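You operate a simulated robot arm through the tools that you are given. There is no shell and no other tool.

Carry out the task below with a simulated robot arm. There is one attempt and no reset: what you move stays moved.

Task
Shut the vent, press the three deck plugs home, then sand the specks off their strip.
Fine: dark cube on the plugs, brown puck for the specks; put both back; the vent stays shut. What is to be rubbed or washed off counts as gone when no trace of it is left.

The check looks at the end state, three seconds after you hand in, the way a careful person would. Anything else that was tipped, shoved, dropped, spilled or broken makes it a failure.

Robot
A 7-joint arm with a two-finger parallel gripper, fixed in place. Base frame: the origin is at the foot of the arm, x ahead of it, y to its left, z up; the work surface is at about z = 0.8. Readings come in m, rad, newtons and seconds.
With the tool pointing down near the work surface it reaches from about 0.1 to 0.66 m from the base axis. Its first joint turns from -1.152 to 1.152 rad. Payload 1.57 kg.
The TCP is the grasp point between the finger pads, 0.03 m short of the fingertips. In the tool frame z runs along the fingers and y along their closing line. The gripper opens to 0.08 m. The fingers are 0.017 m wide and 0.012 m thick; the gripper's body (0.04 by 0.082 m) begins 0.08 m behind the TCP.
Orientation is that of the tool frame in the base frame, as a unit quaternion [x, y, z, w]. With the fingers straight down and closing along the base's y, the tool's x points along the base's -x, its y along +y and its z along -z.

Tools
- The arm moves only by the tool jog_arm. Its arguments are lists of equal length, an entry for each row: "fingers": the finger opening in cm, from 0 to 8; "offset": the shift along the base's x, y, z in units of 250 mm (1.0 is 250 mm), a list of three; "turn": the turn, a rotation vector about the base's x, y, z in units of 180 degrees (1.0 is 180 degrees), a list of three. In form: {"fingers": [fingers, ...], "offset": [[x, y, z], ...], "turn": [[ax, ay, az], ...]}. A call has 1 to 20 rows; each row is the pose to reach, as a shift and turn from the pose commanded when the call began. A call with a number of a shift or a turn outside -1 to 1 is refused whole. Each row takes 0.2 s and may step no farther than 0.05 m and 0.15 rad from the row before; otherwise, or with a gripper value out of range, the whole call is refused. A pose out of reach is approached as far as the arm can. The call stops where the force on the tool passes 40 N (or 10 N more than at its start, if that is more) or the arm is blocked; 0.2 s more then pass. Each finger travels about 0.072 m/s and halts on what it meets, pressing with about 43 N; the grip force reading is that of the motor and also rises with nothing between the fingers. The clock runs only during rows and for 0.2 s after the last one: add rows that repeat a pose to give the fingers time. The reply holds the time, the measured pose of the TCP, the force on the tool along the base axes, the opening and the grip force, in the units named above and with some noise, with the torque about the TCP (base axes, N m) and any sound that the robot's microphone picked up.
- Cameras (640 x 400 px; columns grow to the right, rows downward): "scene" is fixed at [0.0498, 0.4299, 1.4176]; the picture's right is [-0.81, -0.58, 0.00], its down [-0.37, 0.51, -0.78] and it looks along [0.45, -0.63, -0.63] (base axes); focal length 308 px, centre (320, 200). "wrist" rides on the gripper at [0.072, -0.006, -0.122] in the tool frame; the picture's right is [0.09, 1.00, 0.00], its down [-0.84, 0.08, -0.54] and it looks along [-0.54, 0.05, 0.84] (tool axes); focal length 238 px, centre (320, 200). There is no depth. A picture from a camera that has moved, and an enlarged one, comes with that camera's place and axes in the base frame and with its lens.
- snapshot(camera): a new picture of that camera. The clock stands still meanwhile.
- enlarge(camera, box): a new picture of the part [left, top, right, bottom] of that camera's present view, enlarged. The clock stands still meanwhile.
- sign_off(): hands the job in; it is judged then, once.

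Nothing tells you positions but the pictures and the camera data. Unless the task says otherwise, let go and move clear before handing in.

The tools are called as name(argument=value, ...) on one line, values as JSON. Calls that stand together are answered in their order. jog_arm: Moves the arm, as the interface text tells. Its arguments: {"type":"object","properties":{"fingers":{"type":"array"},"offset":{"type":"array"},"turn":{"type":"array"}},"required":["fingers","offset","turn"]} The other tools are called the same way: snapshot (camera) takes a picture; enlarge (camera, box) takes an enlarged picture of a part of a camera's view; sign_off () hands the job in.

At the start:

```text
clock: 0.0
ee_pos: [0.32, -0.2117, 1.1038]
tool_rot: [-0.001, 1.0, 0.0, 0.0]
ft_force: [-0.6, 1.7, 0.0]
ft_torque: [-0.02, -0.01, -0.02]
grip_width: 0.08
grip_force: 0.0
```

scene: 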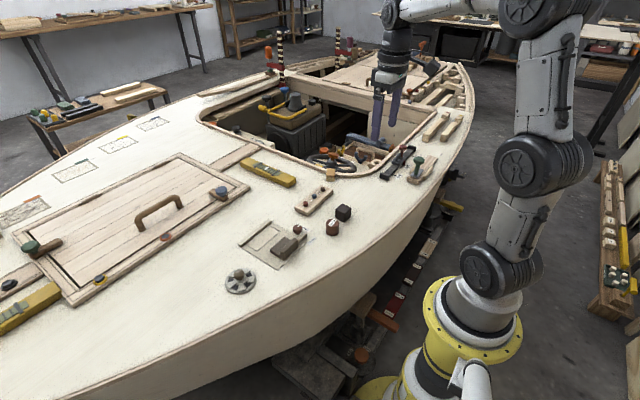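
wrist: 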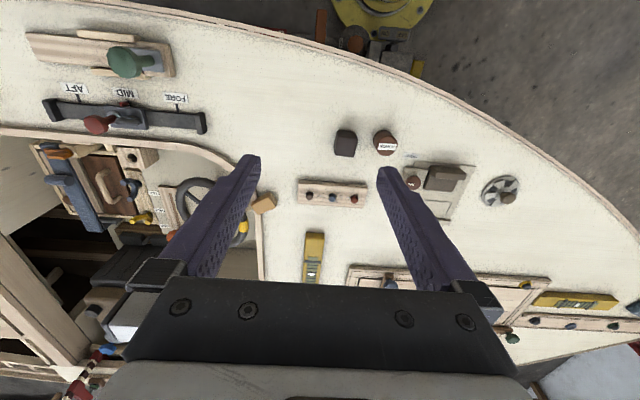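

I see a boat deck with a strip holding three plugs, a dark cube, a brown puck, a framed panel with a block on it, and a round vent with a knob. I'll look closer before moving.

enlarge(camera="scene", box=[200, 150, 380, 310])

enlarge(camera="wrist", box=[280, 110, 540, 270])

enlarge(camera="scene", box=[0, 100, 260, 330])

enlarge(camera="scene", box=[240, 60, 480, 210])

```text
2.50 times, centred on (290, 230) of scene
camera zoom: at [0.0498, 0.4299, 1.4176], right [-0.81, -0.58, 0.0], down [-0.37, 0.51, -0.78], along [0.45, -0.63, -0.63], focal length 771 px, centre (395, 125)
```

zoom: 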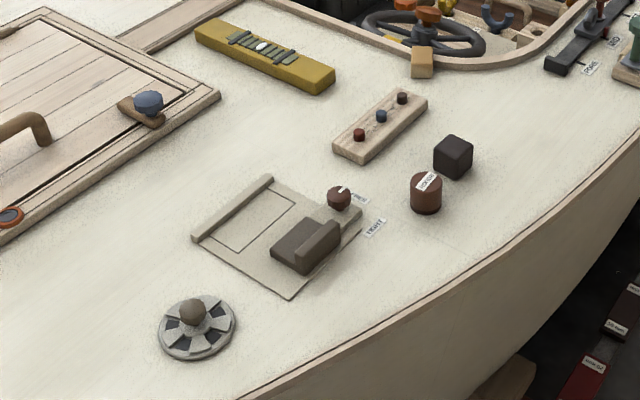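

```text
2.46 times, centred on (410, 190) of wrist
camera zoom: at [0.2472, -0.218, 1.2238], right [-0.09, 1.0, 0.0], down [0.84, 0.08, 0.54], along [0.54, 0.05, -0.84], focal length 587 px, centre (98, 225)
```

zoom: 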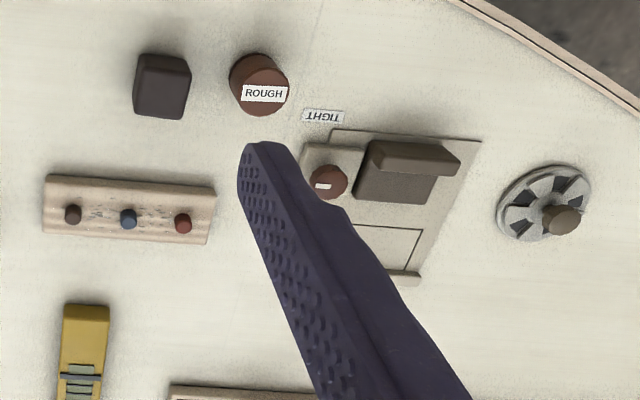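

```text
1.74 times, centred on (130, 215) of scene
camera zoom: at [0.0498, 0.4299, 1.4176], right [-0.81, -0.58, 0.0], down [-0.37, 0.51, -0.78], along [0.45, -0.63, -0.63], focal length 536 px, centre (650, 174)
```

zoom: 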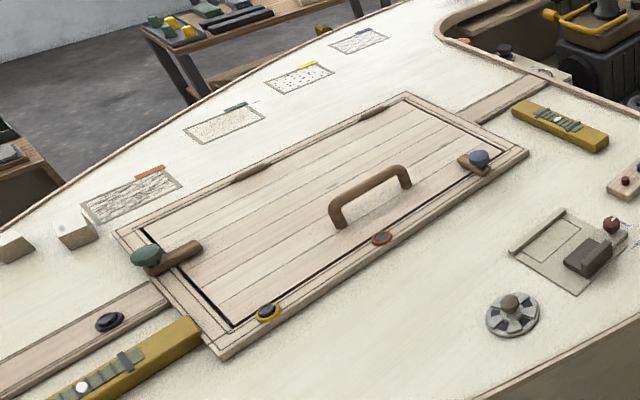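

```text
2.67 times, centred on (360, 135) of scene
camera zoom: at [0.0498, 0.4299, 1.4176], right [-0.81, -0.58, 0.0], down [-0.37, 0.51, -0.78], along [0.45, -0.63, -0.63], focal length 822 px, centre (213, 373)
```

zoom: 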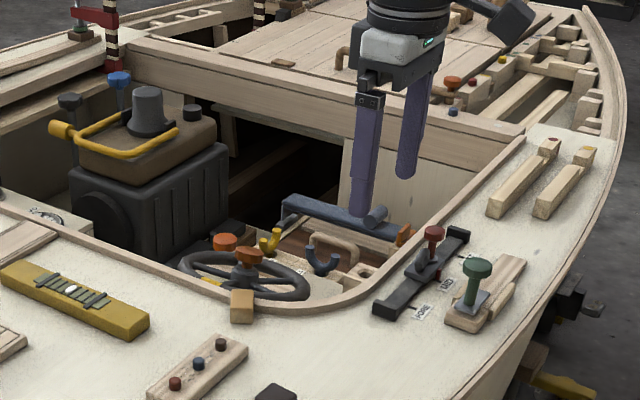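

The deck near the arm has a three-plug strip around (0.50, -0.17), the dark cube near (0.40, -0.18), the brown puck near (0.39, -0.11), and a sliding panel and round vent further left. I'll move the wrist camera closer to inspect each.

jog_arm(fingers=[8, 8, 8, 8, 8], offset=[[0.08, 0.05, -0.08], [0.16, 0.1, -0.16], [0.24, 0.15, -0.24], [0.32, 0.2, -0.32], [0.36, 0.24, -0.4]], turn=[[0, 0, 0], [0, 0, 0], [0, 0, 0], [0, 0, 0], [0, 0, 0]])

snapshot(camera="wrist")

snapshot(camera="scene")

```text
clock: 1.2
ee_pos: [0.4114, -0.1517, 1.0013]
tool_rot: [0.0, 1.0, 0.001, 0.0]
ft_force: [0.4, -0.2, 0.4]
ft_torque: [0.03, -0.02, -0.01]
grip_width: 0.08
grip_force: 0.1
```

```text
taken
camera wrist: at [0.3386, -0.1586, 1.1229], right [-0.09, 1.0, 0.0], down [0.84, 0.08, 0.54], along [0.54, 0.05, -0.84], focal length 238 px, centre (320, 200)
```

wrist: 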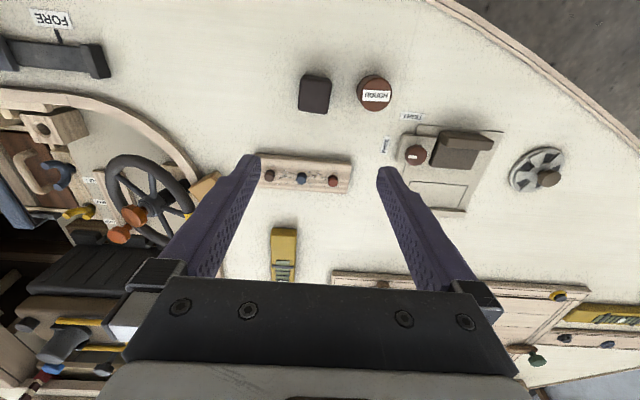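

```text
taken
```

scene: 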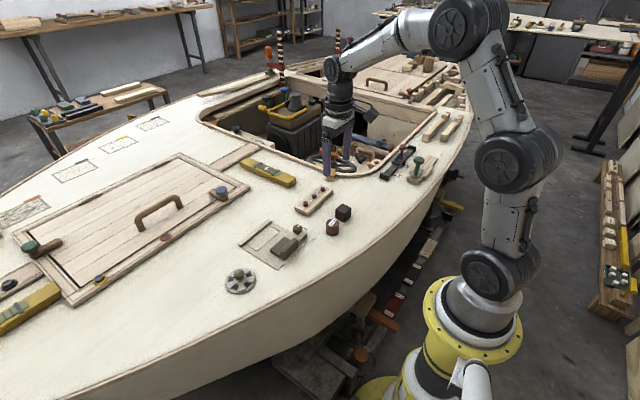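

The wrist camera now shows the plug strip with marks between the plugs, the cube, the ROUGH puck, the sliding panel and the round grille. I'll enlarge the important parts.

enlarge(camera="wrist", box=[250, 140, 370, 215])

enlarge(camera="wrist", box=[370, 100, 590, 238])

enlarge(camera="wrist", box=[280, 60, 440, 160])

```text
5.33 times, centred on (310, 178) of wrist
camera zoom: at [0.3386, -0.1586, 1.1229], right [-0.09, 1.0, 0.0], down [0.84, 0.08, 0.54], along [0.54, 0.05, -0.84], focal length 1271 px, centre (373, 320)
```

zoom: 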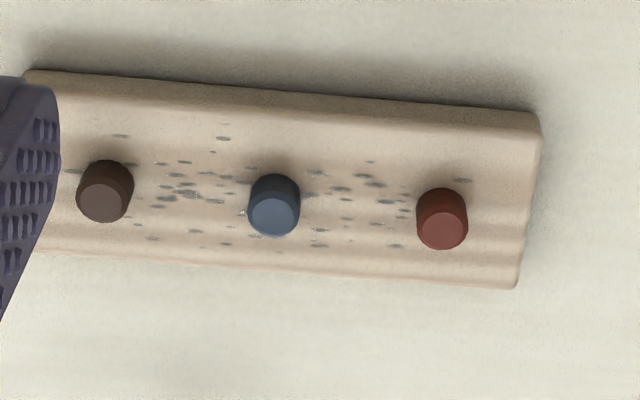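

```text
2.90 times, centred on (480, 169) of wrist
camera zoom: at [0.3386, -0.1586, 1.1229], right [-0.09, 1.0, 0.0], down [0.84, 0.08, 0.54], along [0.54, 0.05, -0.84], focal length 691 px, centre (-144, 290)
```

zoom: 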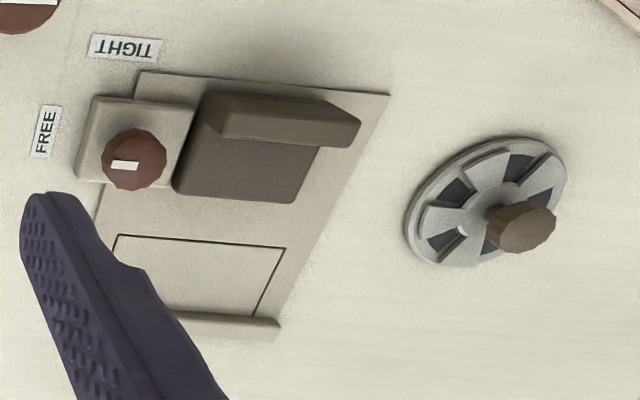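

```text
4.00 times, centred on (360, 110) of wrist
camera zoom: at [0.3386, -0.1586, 1.1229], right [-0.09, 1.0, 0.0], down [0.84, 0.08, 0.54], along [0.54, 0.05, -0.84], focal length 953 px, centre (160, 560)
```

zoom: 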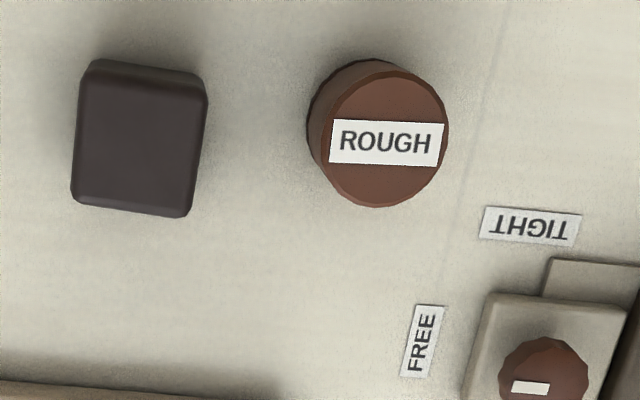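

The plug strip carries the specks (grey flecks between the plugs). Next I need a closer view of the sliding panel and the round grille to decide which one is the vent.

jog_arm(fingers=[8, 8, 8, 8, 8, 8], offset=[[-0.02, 0.18, -0.02], [-0.04, 0.36, -0.04], [-0.06, 0.54, -0.06], [-0.08, 0.72, -0.08], [-0.1, 0.9, -0.1], [-0.12, 1.0, -0.16]], turn=[[0, 0, 0], [0, 0, 0], [0, 0, 0], [0, 0, 0], [0, 0, 0], [0, 0, 0]])

snapshot(camera="wrist")

enlarge(camera="wrist", box=[240, 60, 440, 185])

```text
clock: 2.6
ee_pos: [0.3816, 0.0962, 0.9636]
tool_rot: [0.001, 1.0, 0.0, 0.001]
ft_force: [0.1, -0.9, 0.5]
ft_torque: [0.05, 0.03, -0.03]
grip_width: 0.0797
grip_force: 0.0
```

```text
taken
camera wrist: at [0.309, 0.09, 1.0852], right [-0.09, 1.0, 0.0], down [0.84, 0.08, 0.54], along [0.54, 0.05, -0.84], focal length 238 px, centre (320, 200)
```

wrist: 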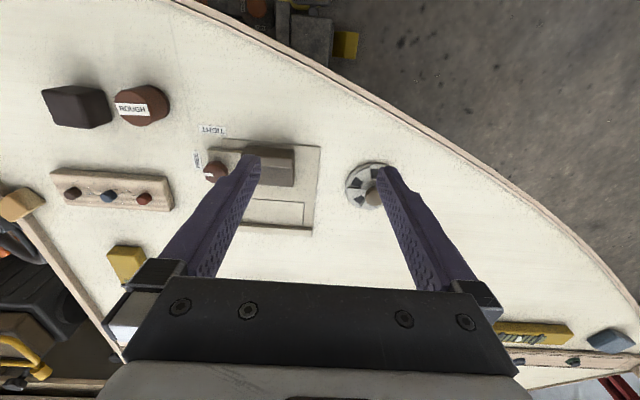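

```text
3.20 times, centred on (340, 122) of wrist
camera zoom: at [0.309, 0.09, 1.0852], right [-0.09, 1.0, 0.0], down [0.84, 0.08, 0.54], along [0.54, 0.05, -0.84], focal length 763 px, centre (256, 448)
```

zoom: 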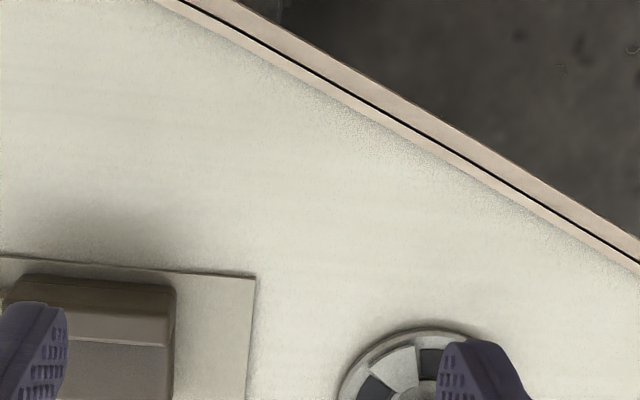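

The round grille is near (0.46, 0.17). I'll shift the camera so it lies in the gap between the fingers.

jog_arm(fingers=[8, 8, 8], offset=[[0.0, 0.1, -0.06], [0.0, 0.2, -0.12], [0.0, 0.26, -0.2]], turn=[[0, 0, 0], [0, 0, 0], [0, 0, 0]])

snapshot(camera="wrist")

enlarge(camera="wrist", box=[240, 130, 400, 230])

enlarge(camera="wrist", box=[80, 110, 272, 230])

```text
clock: 3.4
ee_pos: [0.3804, 0.1648, 0.9135]
tool_rot: [0.0, 1.0, -0.001, 0.0]
ft_force: [0.0, 0.4, 0.1]
ft_torque: [0.02, 0.0, 0.01]
grip_width: 0.0802
grip_force: 0.1
```

```text
taken
camera wrist: at [0.3064, 0.1576, 1.0354], right [-0.09, 1.0, 0.0], down [0.84, 0.08, 0.54], along [0.54, 0.05, -0.84], focal length 238 px, centre (320, 200)
```

wrist: 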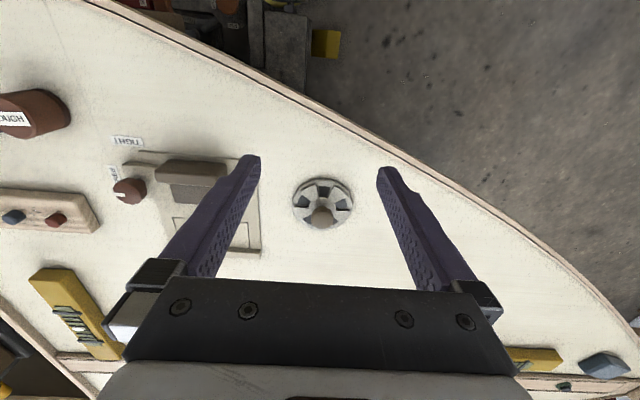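

```text
4.00 times, centred on (320, 180) of wrist
camera zoom: at [0.3064, 0.1576, 1.0354], right [-0.09, 1.0, 0.0], down [0.84, 0.08, 0.54], along [0.54, 0.05, -0.84], focal length 953 px, centre (320, 280)
```

zoom: 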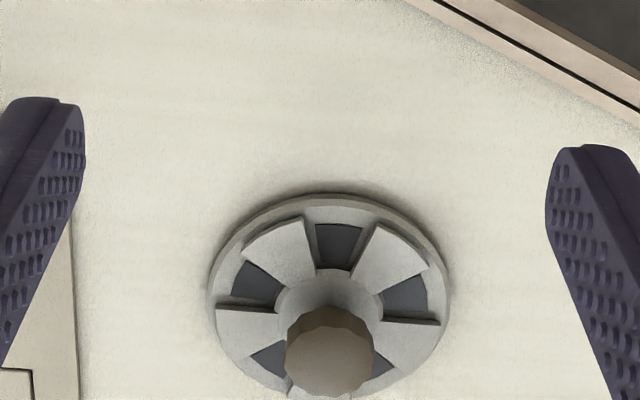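

```text
3.33 times, centred on (176, 170) of wrist
camera zoom: at [0.3064, 0.1576, 1.0354], right [-0.09, 1.0, 0.0], down [0.84, 0.08, 0.54], along [0.54, 0.05, -0.84], focal length 794 px, centre (800, 300)
```

zoom: 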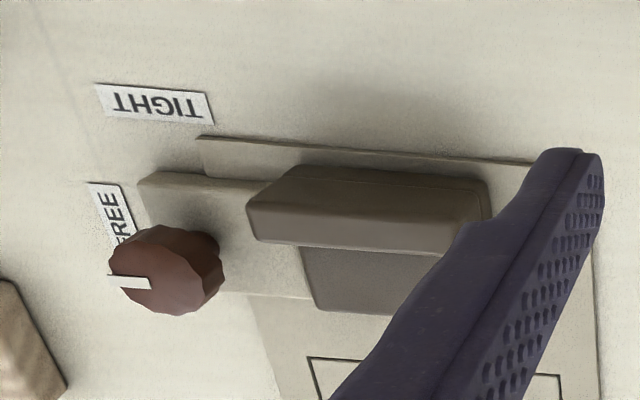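

The round piece looks like a rotary vent: a knobbed rosette over dark openings. I want to see the sliding panel just as clearly before deciding.

jog_arm(fingers=[8, 8, 8, 8], offset=[[-0.02, -0.15, 0.04], [-0.04, -0.3, 0.08], [-0.06, -0.42, 0.1], [-0.06, -0.42, 0.1]], turn=[[0, 0, 0], [0, 0, 0], [0, 0, 0], [0, 0, 0]])

snapshot(camera="wrist")

enlarge(camera="wrist", box=[240, 140, 400, 240])

enlarge(camera="scene", box=[215, 200, 315, 300])

```text
clock: 4.4
ee_pos: [0.3632, 0.0598, 0.94]
tool_rot: [0.0, 1.0, 0.0, 0.0]
ft_force: [-0.2, -0.4, 0.6]
ft_torque: [0.01, -0.01, 0.03]
grip_width: 0.0798
grip_force: 0.1
```

```text
taken
camera wrist: at [0.2908, 0.0523, 1.0609], right [-0.09, 1.0, 0.0], down [0.84, 0.08, 0.54], along [0.54, 0.05, -0.84], focal length 238 px, centre (320, 200)
```

wrist: 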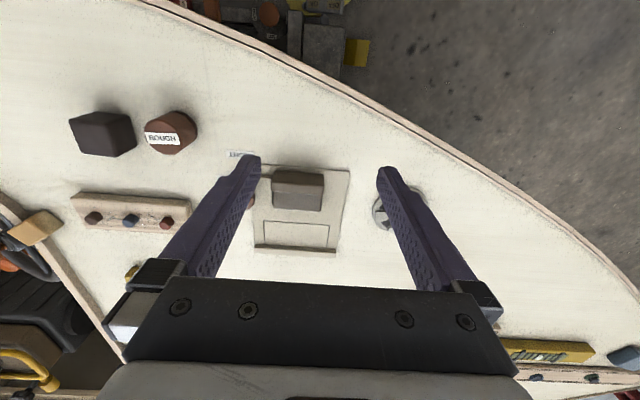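

```text
4.00 times, centred on (320, 190) of wrist
camera zoom: at [0.2908, 0.0523, 1.0609], right [-0.09, 1.0, 0.0], down [0.84, 0.08, 0.54], along [0.54, 0.05, -0.84], focal length 953 px, centre (320, 240)
```

zoom: 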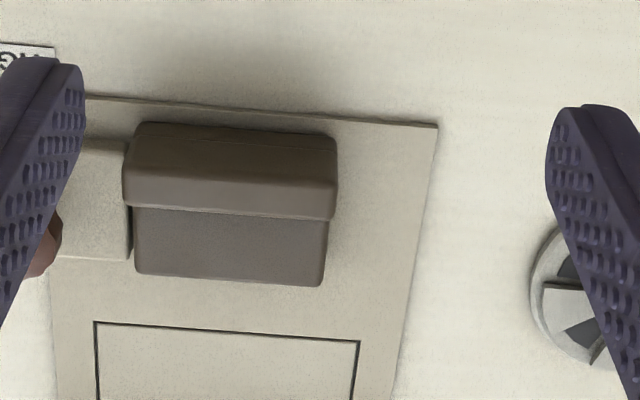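

```text
4.00 times, centred on (265, 250) of scene
camera zoom: at [0.0498, 0.4299, 1.4176], right [-0.81, -0.58, 0.0], down [-0.37, 0.51, -0.78], along [0.45, -0.63, -0.63], focal length 1233 px, centre (540, 0)
```

zoom: 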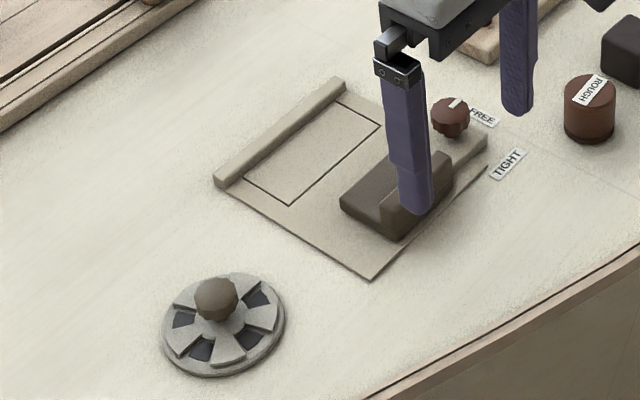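

I take the round rosette near (0.461, 0.175), with its knob top at z about 0.83, to be the vent; it has five dark openings. I'll zoom in to see its present angle before gripping the knob.

enlarge(camera="scene", box=[218, 258, 266, 298])

jog_arm(fingers=[8, 8, 8, 8], offset=[[0.04, 0.18, -0.02], [0.08, 0.36, -0.06], [0.1, 0.46, -0.1], [0.1, 0.46, -0.1]], turn=[[0, 0, 0], [0, 0, 0], [0, 0, 0], [0, 0, 0]])

snapshot(camera="wrist")

enlarge(camera="wrist", box=[280, 160, 360, 240])

```text
10.00 times, centred on (242, 278) of scene
camera zoom: at [0.0498, 0.4299, 1.4176], right [-0.81, -0.58, 0.0], down [-0.37, 0.51, -0.78], along [0.45, -0.63, -0.63], focal length 3083 px, centre (1100, -580)
```

zoom: 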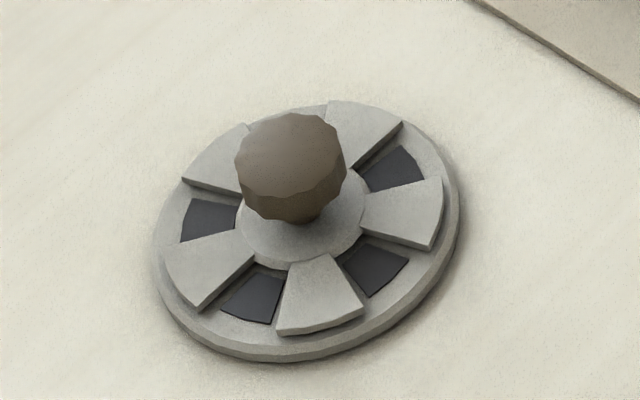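

```text
clock: 5.4
ee_pos: [0.3911, 0.1714, 0.9163]
tool_rot: [-0.001, 1.0, 0.0, 0.0]
ft_force: [-0.8, 0.1, 0.1]
ft_torque: [0.01, 0.04, -0.02]
grip_width: 0.0801
grip_force: 0.0
```

```text
taken
camera wrist: at [0.3177, 0.164, 1.0369], right [-0.09, 1.0, 0.0], down [0.84, 0.08, 0.54], along [0.54, 0.05, -0.84], focal length 238 px, centre (320, 200)
```

wrist: 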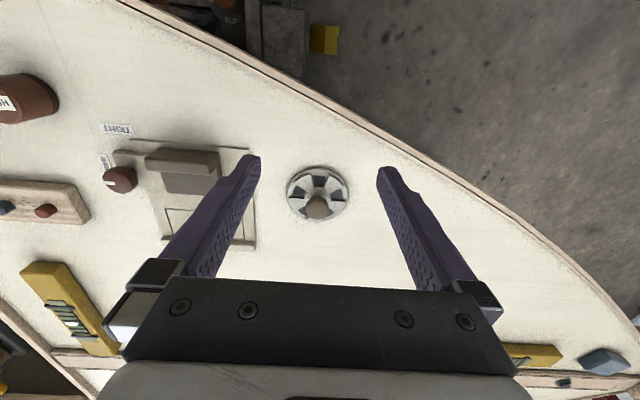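

```text
5.00 times, centred on (320, 200) of wrist
camera zoom: at [0.3177, 0.164, 1.0369], right [-0.09, 1.0, 0.0], down [0.84, 0.08, 0.54], along [0.54, 0.05, -0.84], focal length 1192 px, centre (320, 200)
```

zoom: 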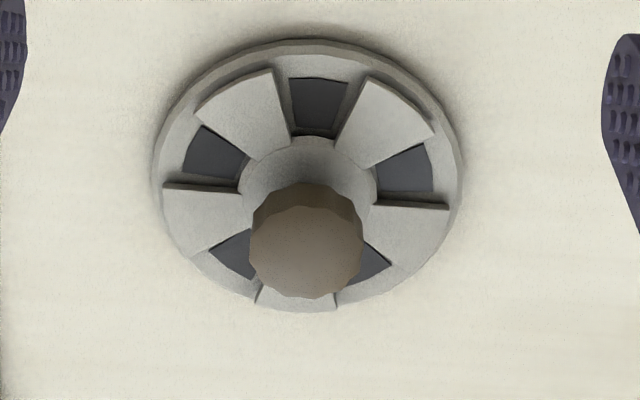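

The five openings are fully exposed, so about 36 degrees of turn should cover them. I'll bring the gripper over the knob and lower it around the knob without touching the disc.

jog_arm(fingers=[7, 6, 5.5, 5.5, 5.5], offset=[[0.15, 0.005, -0.04], [0.29, 0.008, -0.08], [0.29, 0.008, -0.18], [0.29, 0.008, -0.272], [0.29, 0.008, -0.272]], turn=[[0, 0, 0], [0, 0, 0], [0, 0, 0], [0, 0, 0], [0, 0, 0]])

enlarge(camera="scene", box=[202, 240, 282, 300])

snapshot(camera="wrist")

```text
clock: 6.6
ee_pos: [0.4653, 0.1733, 0.842]
tool_rot: [-0.001, 1.0, 0.0, 0.0]
ft_force: [-0.3, 0.0, 0.3]
ft_torque: [0.03, -0.02, 0.03]
grip_width: 0.0551
grip_force: 0.1
```

```text
6.67 times, centred on (242, 270) of scene
camera zoom: at [0.0498, 0.4299, 1.4176], right [-0.81, -0.58, 0.0], down [-0.37, 0.51, -0.78], along [0.45, -0.63, -0.63], focal length 2056 px, centre (840, -267)
```

zoom: 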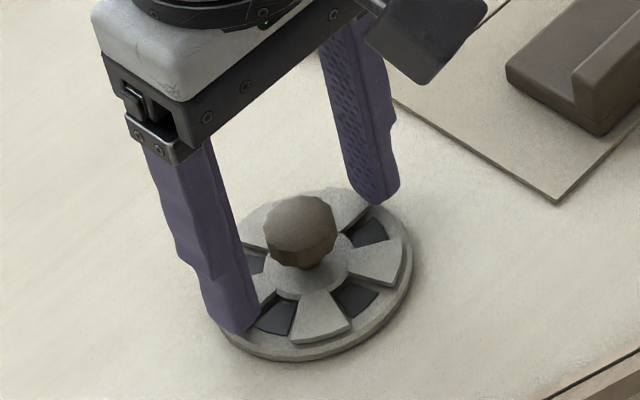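

```text
taken
camera wrist: at [0.3919, 0.167, 0.9643], right [-0.09, 1.0, 0.0], down [0.84, 0.08, 0.54], along [0.54, 0.05, -0.84], focal length 238 px, centre (320, 200)
```

wrist: 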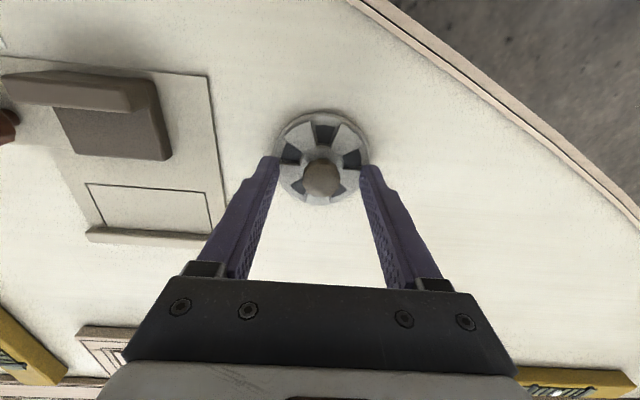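

The fingers straddle the knob cleanly above the disc. I'll close on it, check the grip, then turn.

jog_arm(fingers=[0, 0, 0, 0], offset=[[0, 0, 0.006], [0, 0, 0.006], [0, 0, 0.006], [0, 0, 0.006]], turn=[[0, 0, 0], [0, 0, 0], [0, 0, 0], [0, 0, 0]])

enlarge(camera="scene", box=[202, 240, 282, 300])

```text
clock: 7.6
ee_pos: [0.4634, 0.1748, 0.8451]
tool_rot: [0.001, 1.0, -0.001, 0.0]
ft_force: [3.1, -0.2, -5.0]
ft_torque: [0.0, -0.47, -0.13]
grip_width: 0.0235
grip_force: 35.7
```

```text
6.67 times, centred on (242, 270) of scene
camera zoom: at [0.0499, 0.4299, 1.4176], right [-0.81, -0.58, 0.0], down [-0.37, 0.51, -0.78], along [0.45, -0.63, -0.63], focal length 2056 px, centre (840, -267)
```

zoom: 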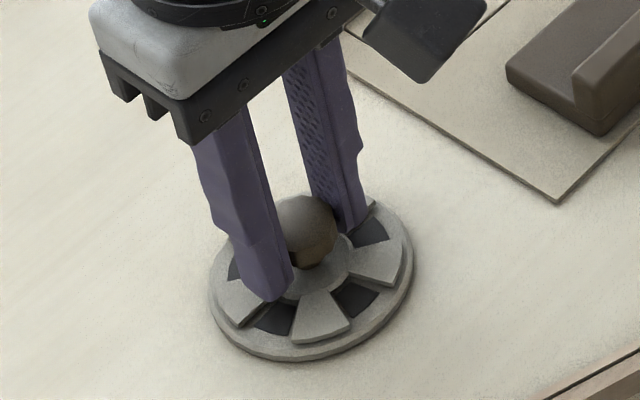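

The knob is held (2.35 cm wide). I'll turn it a little counter-clockwise and check that the blades follow.

jog_arm(fingers=[0, 0, 0], offset=[[0, 0, 0], [0, 0, 0], [0, 0, 0]], turn=[[0, 0, 0.03], [0, 0, 0.06], [0, 0, 0.09]])

enlarge(camera="scene", box=[202, 240, 282, 300])

```text
clock: 8.4
ee_pos: [0.4622, 0.1747, 0.8457]
tool_rot: [-0.142, 0.99, -0.001, -0.002]
ft_force: [-1.9, -6.5, -3.6]
ft_torque: [-0.15, 0.06, -0.24]
grip_width: 0.0238
grip_force: 35.8
```

```text
6.67 times, centred on (242, 270) of scene
camera zoom: at [0.0498, 0.4297, 1.4176], right [-0.81, -0.58, 0.0], down [-0.37, 0.51, -0.78], along [0.45, -0.63, -0.63], focal length 2056 px, centre (840, -267)
```

zoom: 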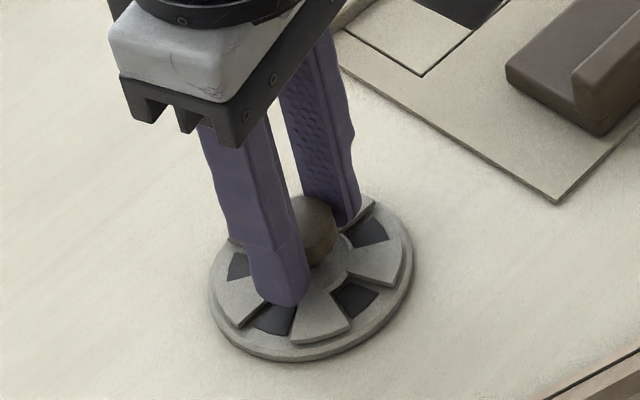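

The gripper turned about 16 degrees but the blades stayed put, so this direction seems to be against a stop. I'll turn back and try clockwise.

jog_arm(fingers=[0, 0, 0, 0, 0, 0], offset=[[0, 0, 0], [0, 0, 0], [0, 0, 0], [0, 0, 0], [0, 0, 0], [0, 0, 0]], turn=[[0, 0, -0.03], [0, 0, -0.06], [0, 0, -0.09], [0, 0, -0.12], [0, 0, -0.15], [0, 0, -0.18]])

enlarge(camera="scene", box=[202, 240, 282, 300])

```text
clock: 9.8
ee_pos: [0.462, 0.1746, 0.845]
tool_rot: [0.142, 0.99, -0.001, -0.001]
ft_force: [-6.6, -0.1, -8.3]
ft_torque: [-0.18, -0.79, 0.02]
grip_width: 0.0236
grip_force: 36.0
```

```text
6.67 times, centred on (242, 270) of scene
camera zoom: at [0.0497, 0.4299, 1.4176], right [-0.81, -0.58, 0.0], down [-0.37, 0.51, -0.78], along [0.45, -0.63, -0.63], focal length 2056 px, centre (840, -267)
```

zoom: 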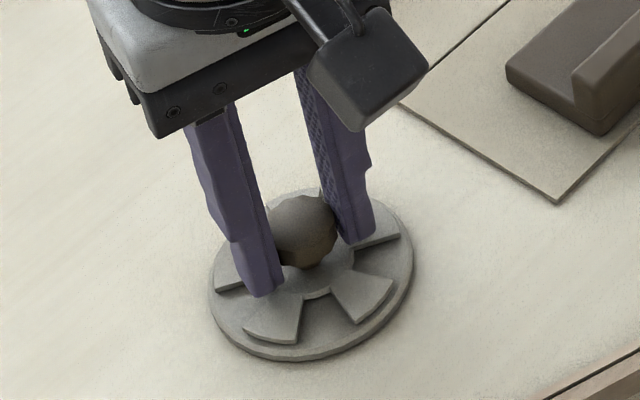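

Clockwise works: the blades now cover the dark openings. I'll zoom in to see whether any sliver is left.

enlarge(camera="scene", box=[222, 266, 262, 298])

jog_arm(fingers=[0, 0], offset=[[0, 0, 0], [0, 0, 0]], turn=[[0, 0, -0.02], [0, 0, -0.02]])

enlarge(camera="scene", box=[222, 266, 262, 298])

```text
12.50 times, centred on (242, 282) of scene
camera zoom: at [0.0497, 0.4299, 1.4176], right [-0.81, -0.58, 0.0], down [-0.37, 0.51, -0.78], along [0.45, -0.63, -0.63], focal length 3854 px, centre (1295, -825)
```

zoom: 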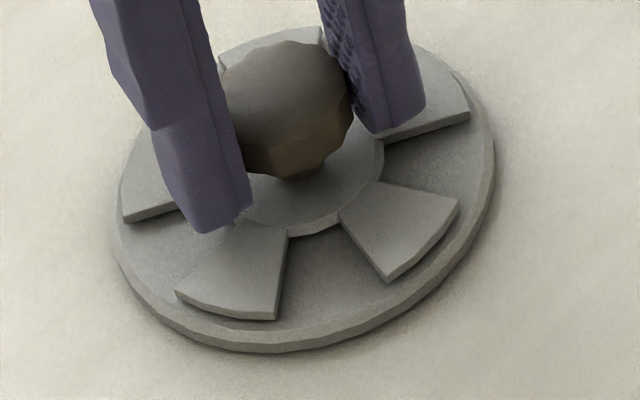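

```text
clock: 10.4
ee_pos: [0.4625, 0.1756, 0.846]
tool_rot: [0.172, 0.985, 0.0, 0.0]
ft_force: [3.1, 8.4, -18.6]
ft_torque: [0.27, 0.23, 0.24]
grip_width: 0.0238
grip_force: 36.2
```

```text
12.50 times, centred on (242, 282) of scene
camera zoom: at [0.0501, 0.4302, 1.4175], right [-0.81, -0.58, 0.0], down [-0.37, 0.51, -0.78], along [0.45, -0.63, -0.63], focal length 3854 px, centre (1295, -825)
```

zoom: 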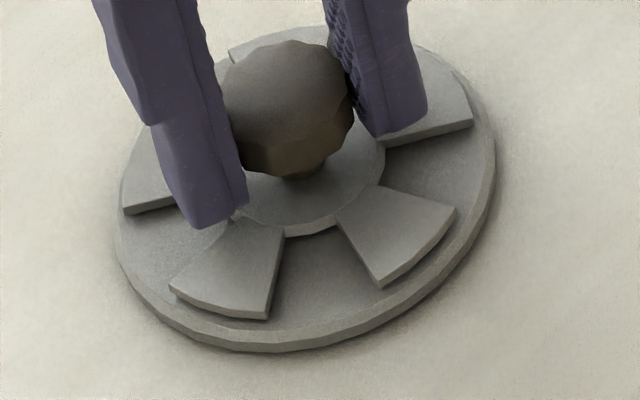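

The blades now rest against the closed end stop (torque rose) and no dark opening shows. I'll let go gently, rise, and check that it stays shut.

jog_arm(fingers=[4, 5, 5.5, 5.5, 5.5, 5.5, 5.5], offset=[[0, 0, 0], [0, 0, 0], [0, 0, 0.08], [0, 0, 0.2], [-0.06, -0.06, 0.36], [-0.2, -0.1, 0.42], [-0.3, -0.1, 0.42]], turn=[[0, 0, 0], [0, 0, 0], [0, 0, 0], [0, 0, 0.04], [0, 0, 0.08], [0, 0, 0.11], [0, 0, 0.11]])

enlarge(camera="scene", box=[218, 262, 262, 298])

snapshot(camera="wrist")

```text
clock: 12.0
ee_pos: [0.3856, 0.1513, 0.949]
tool_rot: [-0.001, 1.0, 0.0, 0.0]
ft_force: [-0.7, 0.3, 0.9]
ft_torque: [-0.01, 0.01, -0.03]
grip_width: 0.0552
grip_force: 0.0
```

```text
11.11 times, centred on (240, 280) of scene
camera zoom: at [0.0498, 0.4299, 1.4176], right [-0.81, -0.58, 0.0], down [-0.37, 0.51, -0.78], along [0.45, -0.63, -0.63], focal length 3426 px, centre (1209, -689)
```

zoom: 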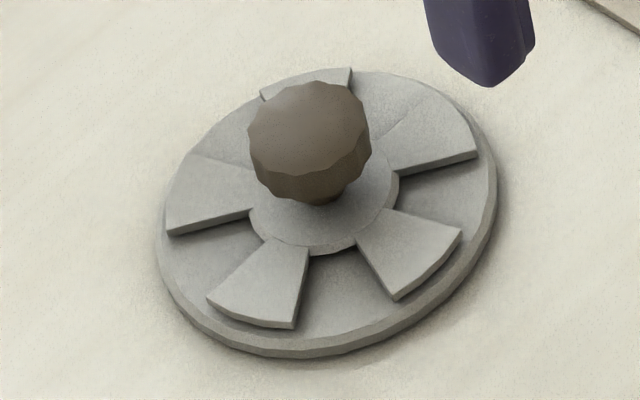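

```text
taken
camera wrist: at [0.314, 0.1433, 1.0709], right [-0.09, 1.0, 0.0], down [0.84, 0.08, 0.54], along [0.54, 0.05, -0.84], focal length 238 px, centre (320, 200)
```

wrist: 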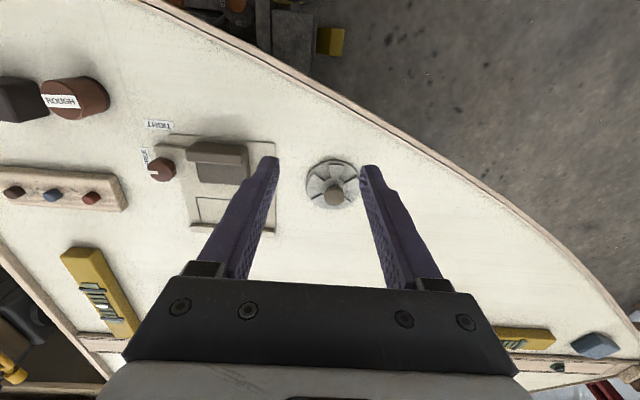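

The vent looks shut after release. I'll zoom from the wrist and keep watching that it does not creep back open.

enlarge(camera="wrist", box=[292, 145, 372, 225])

jog_arm(fingers=[7, 8, 8, 8, 8], offset=[[-0.1, -0.1, 0.1], [-0.2, -0.2, 0.1], [-0.2, -0.36, 0.1], [-0.2, -0.5, 0.1], [-0.2, -0.5, 0.1]], turn=[[0, 0, 0], [0, 0, 0], [0, 0, 0], [0, 0, 0], [0, 0, 0]])

enlarge(camera="scene", box=[218, 262, 262, 298])

snapshot(camera="scene")

snapshot(camera="wrist")

```text
5.00 times, centred on (332, 185) of wrist
camera zoom: at [0.314, 0.1433, 1.0709], right [-0.09, 1.0, 0.0], down [0.84, 0.08, 0.54], along [0.54, 0.05, -0.84], focal length 1192 px, centre (260, 275)
```

zoom: 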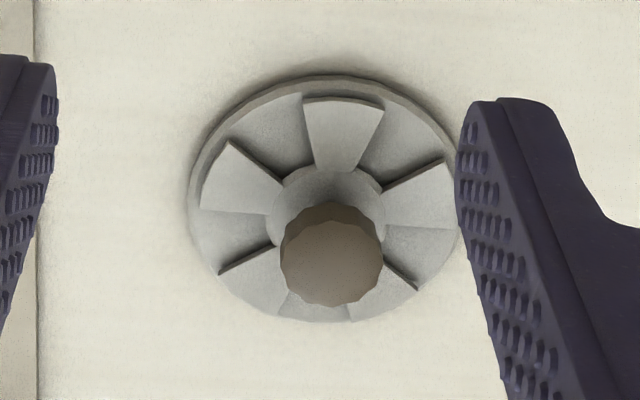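

```text
clock: 13.2
ee_pos: [0.3332, 0.0269, 0.9759]
tool_rot: [0.0, 1.0, 0.001, -0.001]
ft_force: [-0.1, 0.5, -1.0]
ft_torque: [-0.02, 0.02, 0.0]
grip_width: 0.0801
grip_force: 0.0
```

```text
11.11 times, centred on (240, 280) of scene
camera zoom: at [0.0498, 0.4299, 1.4176], right [-0.81, -0.58, 0.0], down [-0.37, 0.51, -0.78], along [0.45, -0.63, -0.63], focal length 3426 px, centre (1209, -689)
```

zoom: 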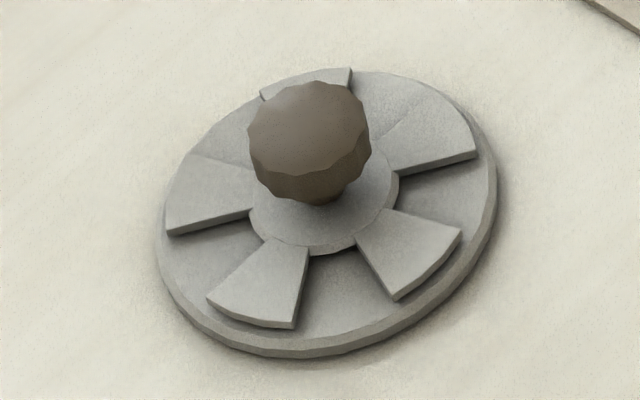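

```text
taken
```

scene: 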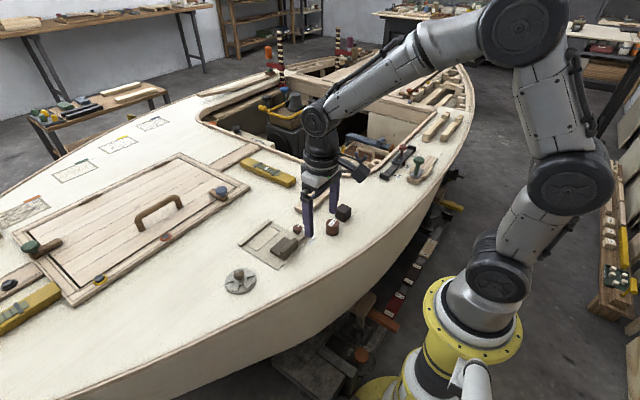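

```text
taken
camera wrist: at [0.2613, 0.0188, 1.0979], right [-0.09, 1.0, 0.0], down [0.84, 0.08, 0.54], along [0.54, 0.05, -0.84], focal length 238 px, centre (320, 200)
```

wrist: 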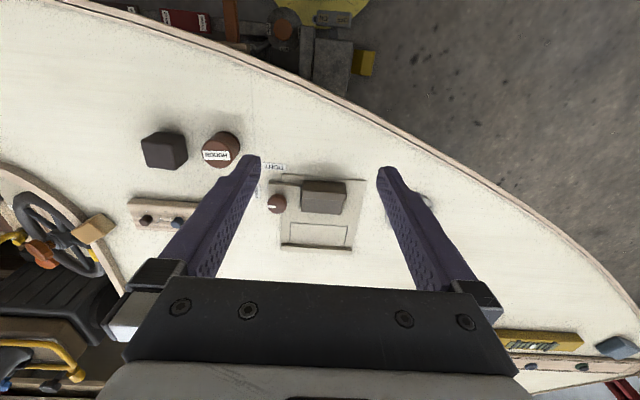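

The vent stays shut. Next I'll look at the dark cube and puck closely to fix their positions and orientation, since both must go back.

jog_arm(fingers=[8, 8, 8, 8, 8, 8], offset=[[-0.04, -0.18, -0.02], [-0.08, -0.36, -0.04], [-0.1, -0.54, -0.06], [-0.1, -0.68, -0.1], [-0.1, -0.7, -0.14], [-0.1, -0.7, -0.14]], turn=[[0, 0, 0], [0, 0, 0], [0, 0, 0], [0, 0, 0], [0, 0, 0], [0, 0, 0]])

snapshot(camera="wrist")

enlarge(camera="wrist", box=[240, 100, 400, 200])

enlarge(camera="scene", box=[290, 180, 370, 240])

```text
clock: 14.6
ee_pos: [0.3121, -0.1516, 0.9407]
tool_rot: [0.0, 1.0, -0.001, 0.0]
ft_force: [-0.8, 0.4, 0.0]
ft_torque: [0.0, 0.0, 0.0]
grip_width: 0.0803
grip_force: 0.0
```

```text
taken
camera wrist: at [0.2391, -0.1591, 1.0624], right [-0.09, 1.0, 0.0], down [0.84, 0.08, 0.54], along [0.54, 0.05, -0.84], focal length 238 px, centre (320, 200)
```

wrist: 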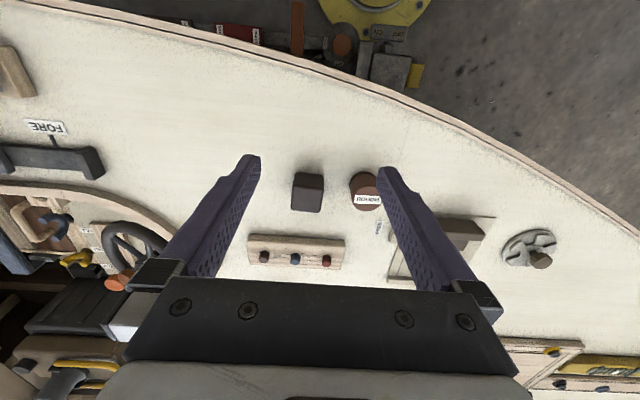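

```text
4.00 times, centred on (320, 150) of wrist
camera zoom: at [0.2391, -0.1591, 1.0624], right [-0.09, 1.0, 0.0], down [0.84, 0.08, 0.54], along [0.54, 0.05, -0.84], focal length 953 px, centre (320, 400)
```

zoom: 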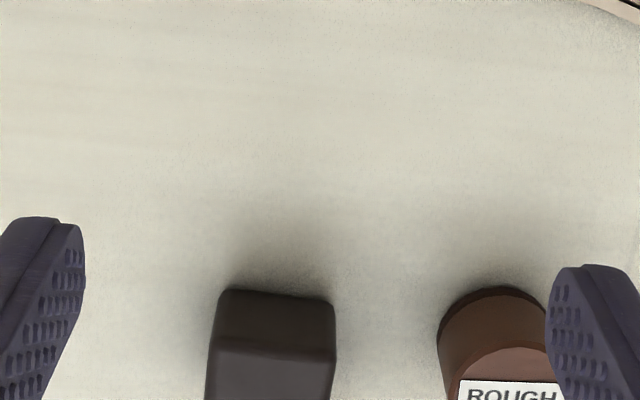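

```text
6.67 times, centred on (330, 210) of scene
camera zoom: at [0.0498, 0.4299, 1.4176], right [-0.81, -0.58, 0.0], down [-0.37, 0.51, -0.78], along [0.45, -0.63, -0.63], focal length 2056 px, centre (253, 133)
```

zoom: 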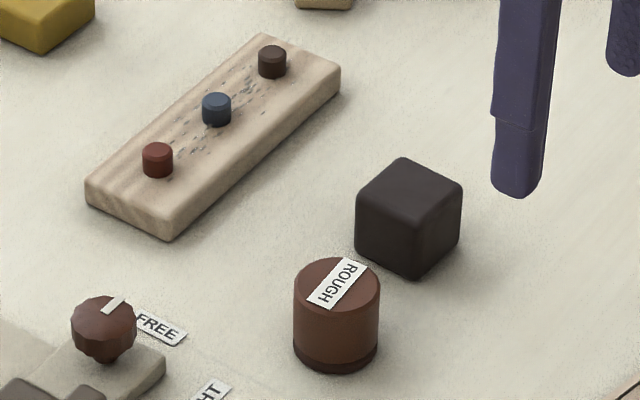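

The cube and the puck (its abrasive face on the bottom) are both clear. I'll enlarge the wrist view around them and the strip for measurements.

enlarge(camera="wrist", box=[264, 150, 392, 230])

enlarge(camera="wrist", box=[236, 210, 364, 290])

enlarge(camera="scene", box=[318, 196, 358, 226])

```text
5.00 times, centred on (328, 190) of wrist
camera zoom: at [0.2391, -0.1591, 1.0624], right [-0.09, 1.0, 0.0], down [0.84, 0.08, 0.54], along [0.54, 0.05, -0.84], focal length 1192 px, centre (280, 250)
```

zoom: 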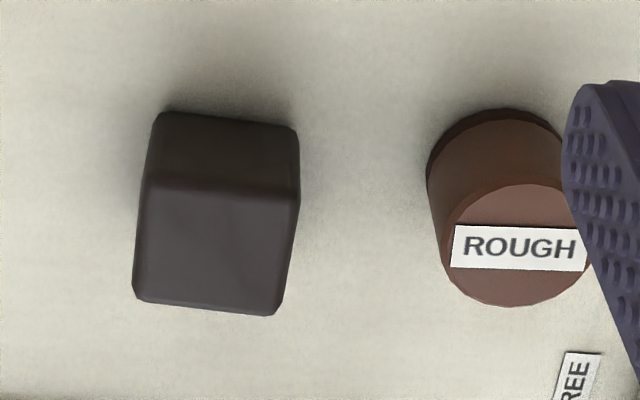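

```text
5.00 times, centred on (300, 250) of wrist
camera zoom: at [0.2391, -0.1591, 1.0624], right [-0.09, 1.0, 0.0], down [0.84, 0.08, 0.54], along [0.54, 0.05, -0.84], focal length 1192 px, centre (420, -50)
```

zoom: 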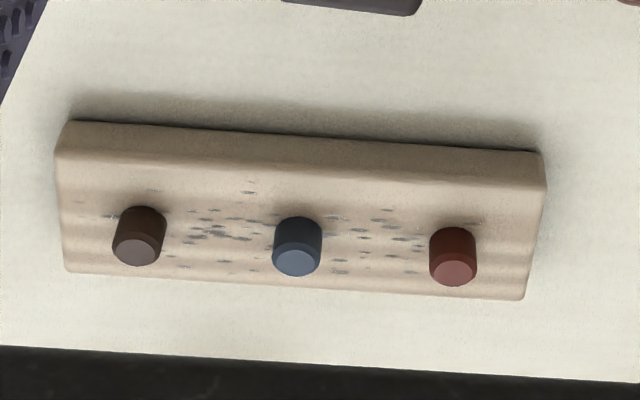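

```text
13.33 times, centred on (338, 211) of scene
camera zoom: at [0.0498, 0.4299, 1.4176], right [-0.81, -0.58, 0.0], down [-0.37, 0.51, -0.78], along [0.45, -0.63, -0.63], focal length 4111 px, centre (80, 53)
```

zoom: 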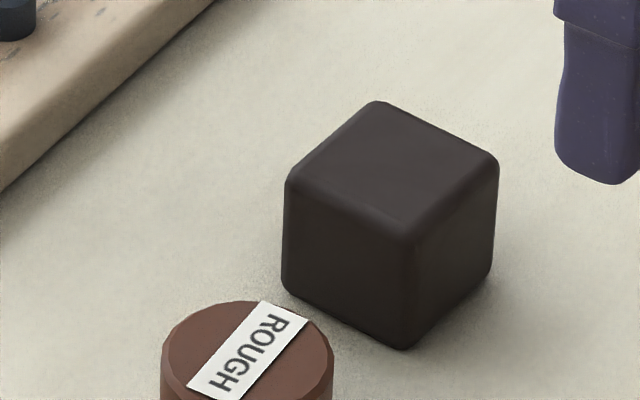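

The cube (about 3.4 cm) is near (0.389, -0.162), the puck (about 3.5 cm across) near (0.382, -0.092). The strip spans x 0.477–0.524, y -0.240 to -0.103, with the plugs at x 0.501 and y -0.216, -0.172, -0.127. I'll move over the cube and check alignment before lowering.

jog_arm(fingers=[6.5, 5.5, 5.5, 5.5], offset=[[0.15, -0.023, -0.05], [0.305, -0.046, -0.1], [0.305, -0.046, -0.23], [0.305, -0.046, -0.23]], turn=[[0, 0, 0], [0, 0, 0], [0, 0, 0], [0, 0, 0]])

snapshot(camera="wrist")

enlarge(camera="scene", box=[290, 165, 370, 235])

```text
clock: 15.6
ee_pos: [0.3891, -0.1607, 0.8821]
tool_rot: [0.0, 1.0, 0.0, 0.0]
ft_force: [-0.3, -0.1, 0.0]
ft_torque: [0.0, -0.01, 0.01]
grip_width: 0.055
grip_force: 0.1
```

```text
taken
camera wrist: at [0.3166, -0.1667, 1.0036], right [-0.09, 1.0, 0.0], down [0.84, 0.08, 0.54], along [0.54, 0.05, -0.84], focal length 238 px, centre (320, 200)
```

wrist: 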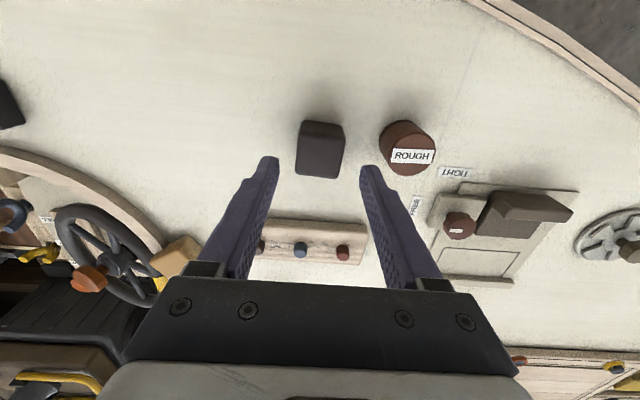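

```text
5.71 times, centred on (330, 200) of scene
camera zoom: at [0.0498, 0.4299, 1.4176], right [-0.81, -0.58, 0.0], down [-0.37, 0.51, -0.78], along [0.45, -0.63, -0.63], focal length 1762 px, centre (263, 200)
```

zoom: 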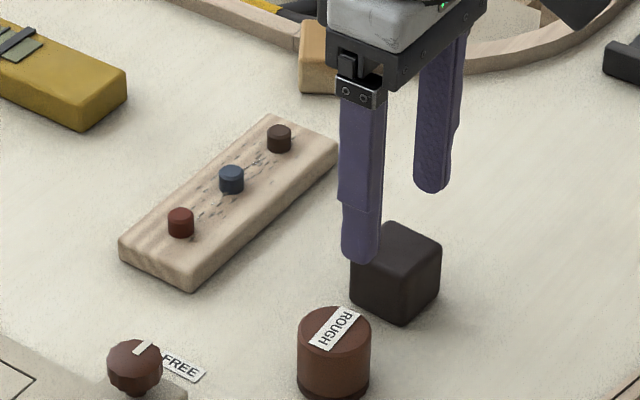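

The fingers are centred either side of the cube and clear of the puck. I'll lower so about 12 mm of cube stays exposed below the fingertips, then grip.

jog_arm(fingers=[5.5, 5.5, 5.5, 0, 0, 0, 0], offset=[[0, 0.002, -0.08], [0, 0.002, -0.15], [0, 0.002, -0.16], [0, 0.002, -0.16], [0, 0.002, -0.16], [0, 0.002, -0.16], [0, 0.002, -0.16]], turn=[[0, 0, 0], [0, 0, 0], [0, 0, 0], [0, 0, 0], [0, 0, 0], [0, 0, 0], [0, 0, 0]])

enlarge(camera="scene", box=[310, 185, 370, 230])

snapshot(camera="wrist")

```text
clock: 17.2
ee_pos: [0.3889, -0.1599, 0.8429]
tool_rot: [0.0, 1.0, 0.0, 0.0]
ft_force: [0.2, -0.5, -0.4]
ft_torque: [0.03, 0.04, 0.01]
grip_width: 0.0349
grip_force: 42.1
```

```text
8.89 times, centred on (340, 208) of scene
camera zoom: at [0.0498, 0.4299, 1.4176], right [-0.81, -0.58, 0.0], down [-0.37, 0.51, -0.78], along [0.45, -0.63, -0.63], focal length 2741 px, centre (142, 133)
```

zoom: 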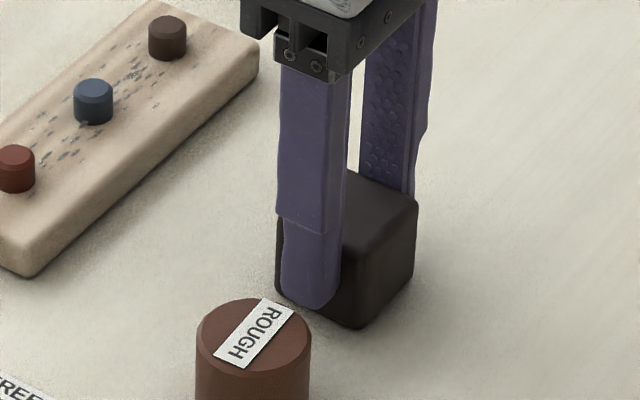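

```text
taken
camera wrist: at [0.3155, -0.167, 0.9645], right [-0.09, 1.0, 0.0], down [0.84, 0.08, 0.54], along [0.54, 0.05, -0.84], focal length 238 px, centre (320, 200)
```

wrist: 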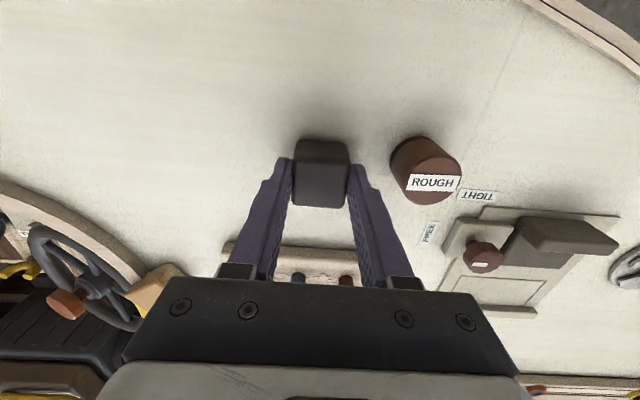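

The cube is gripped at 3.5 cm width. I'll lift it and carry it over the red plug, then check alignment.

jog_arm(fingers=[0, 0, 0, 0, 0, 0], offset=[[0, 0, 0.1], [0, 0, 0.2], [0.15, 0.046, 0.2], [0.3, 0.092, 0.2], [0.45, 0.138, 0.18], [0.45, 0.138, 0.16]], turn=[[0, 0, 0], [0, 0, 0], [0, 0, 0], [0, 0, 0], [0, 0, 0], [0, 0, 0]])

enlarge(camera="scene", box=[280, 160, 360, 220])

snapshot(camera="wrist")

```text
clock: 18.6
ee_pos: [0.5006, -0.1241, 0.8841]
tool_rot: [0.0, 1.0, 0.0, 0.0]
ft_force: [-0.6, 0.1, -0.7]
ft_torque: [-0.01, 0.01, 0.0]
grip_width: 0.0348
grip_force: 42.2
```

```text
6.67 times, centred on (320, 190) of scene
camera zoom: at [0.0498, 0.4299, 1.4176], right [-0.81, -0.58, 0.0], down [-0.37, 0.51, -0.78], along [0.45, -0.63, -0.63], focal length 2056 px, centre (320, 267)
```

zoom: 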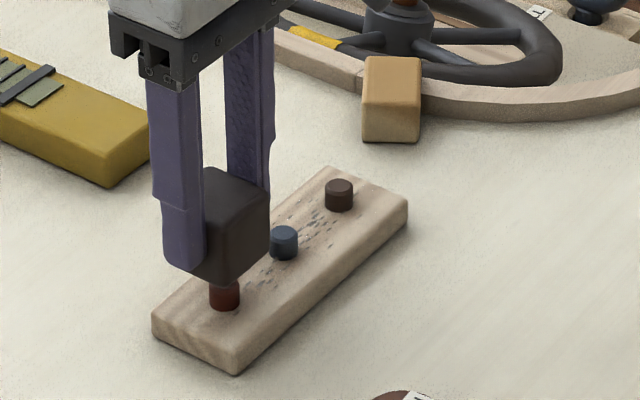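

```text
taken
camera wrist: at [0.4284, -0.1309, 1.0057], right [-0.09, 1.0, 0.0], down [0.84, 0.08, 0.54], along [0.54, 0.05, -0.84], focal length 238 px, centre (320, 200)
```

wrist: 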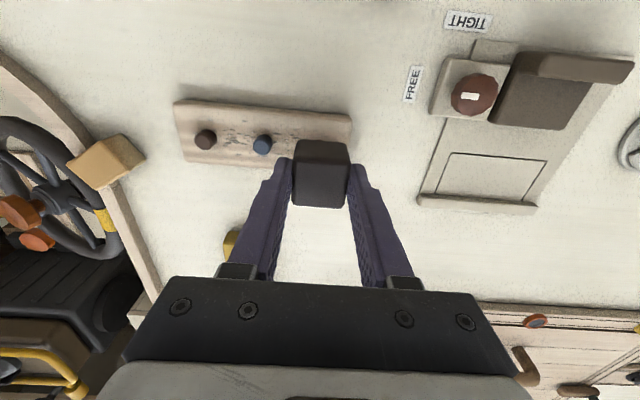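

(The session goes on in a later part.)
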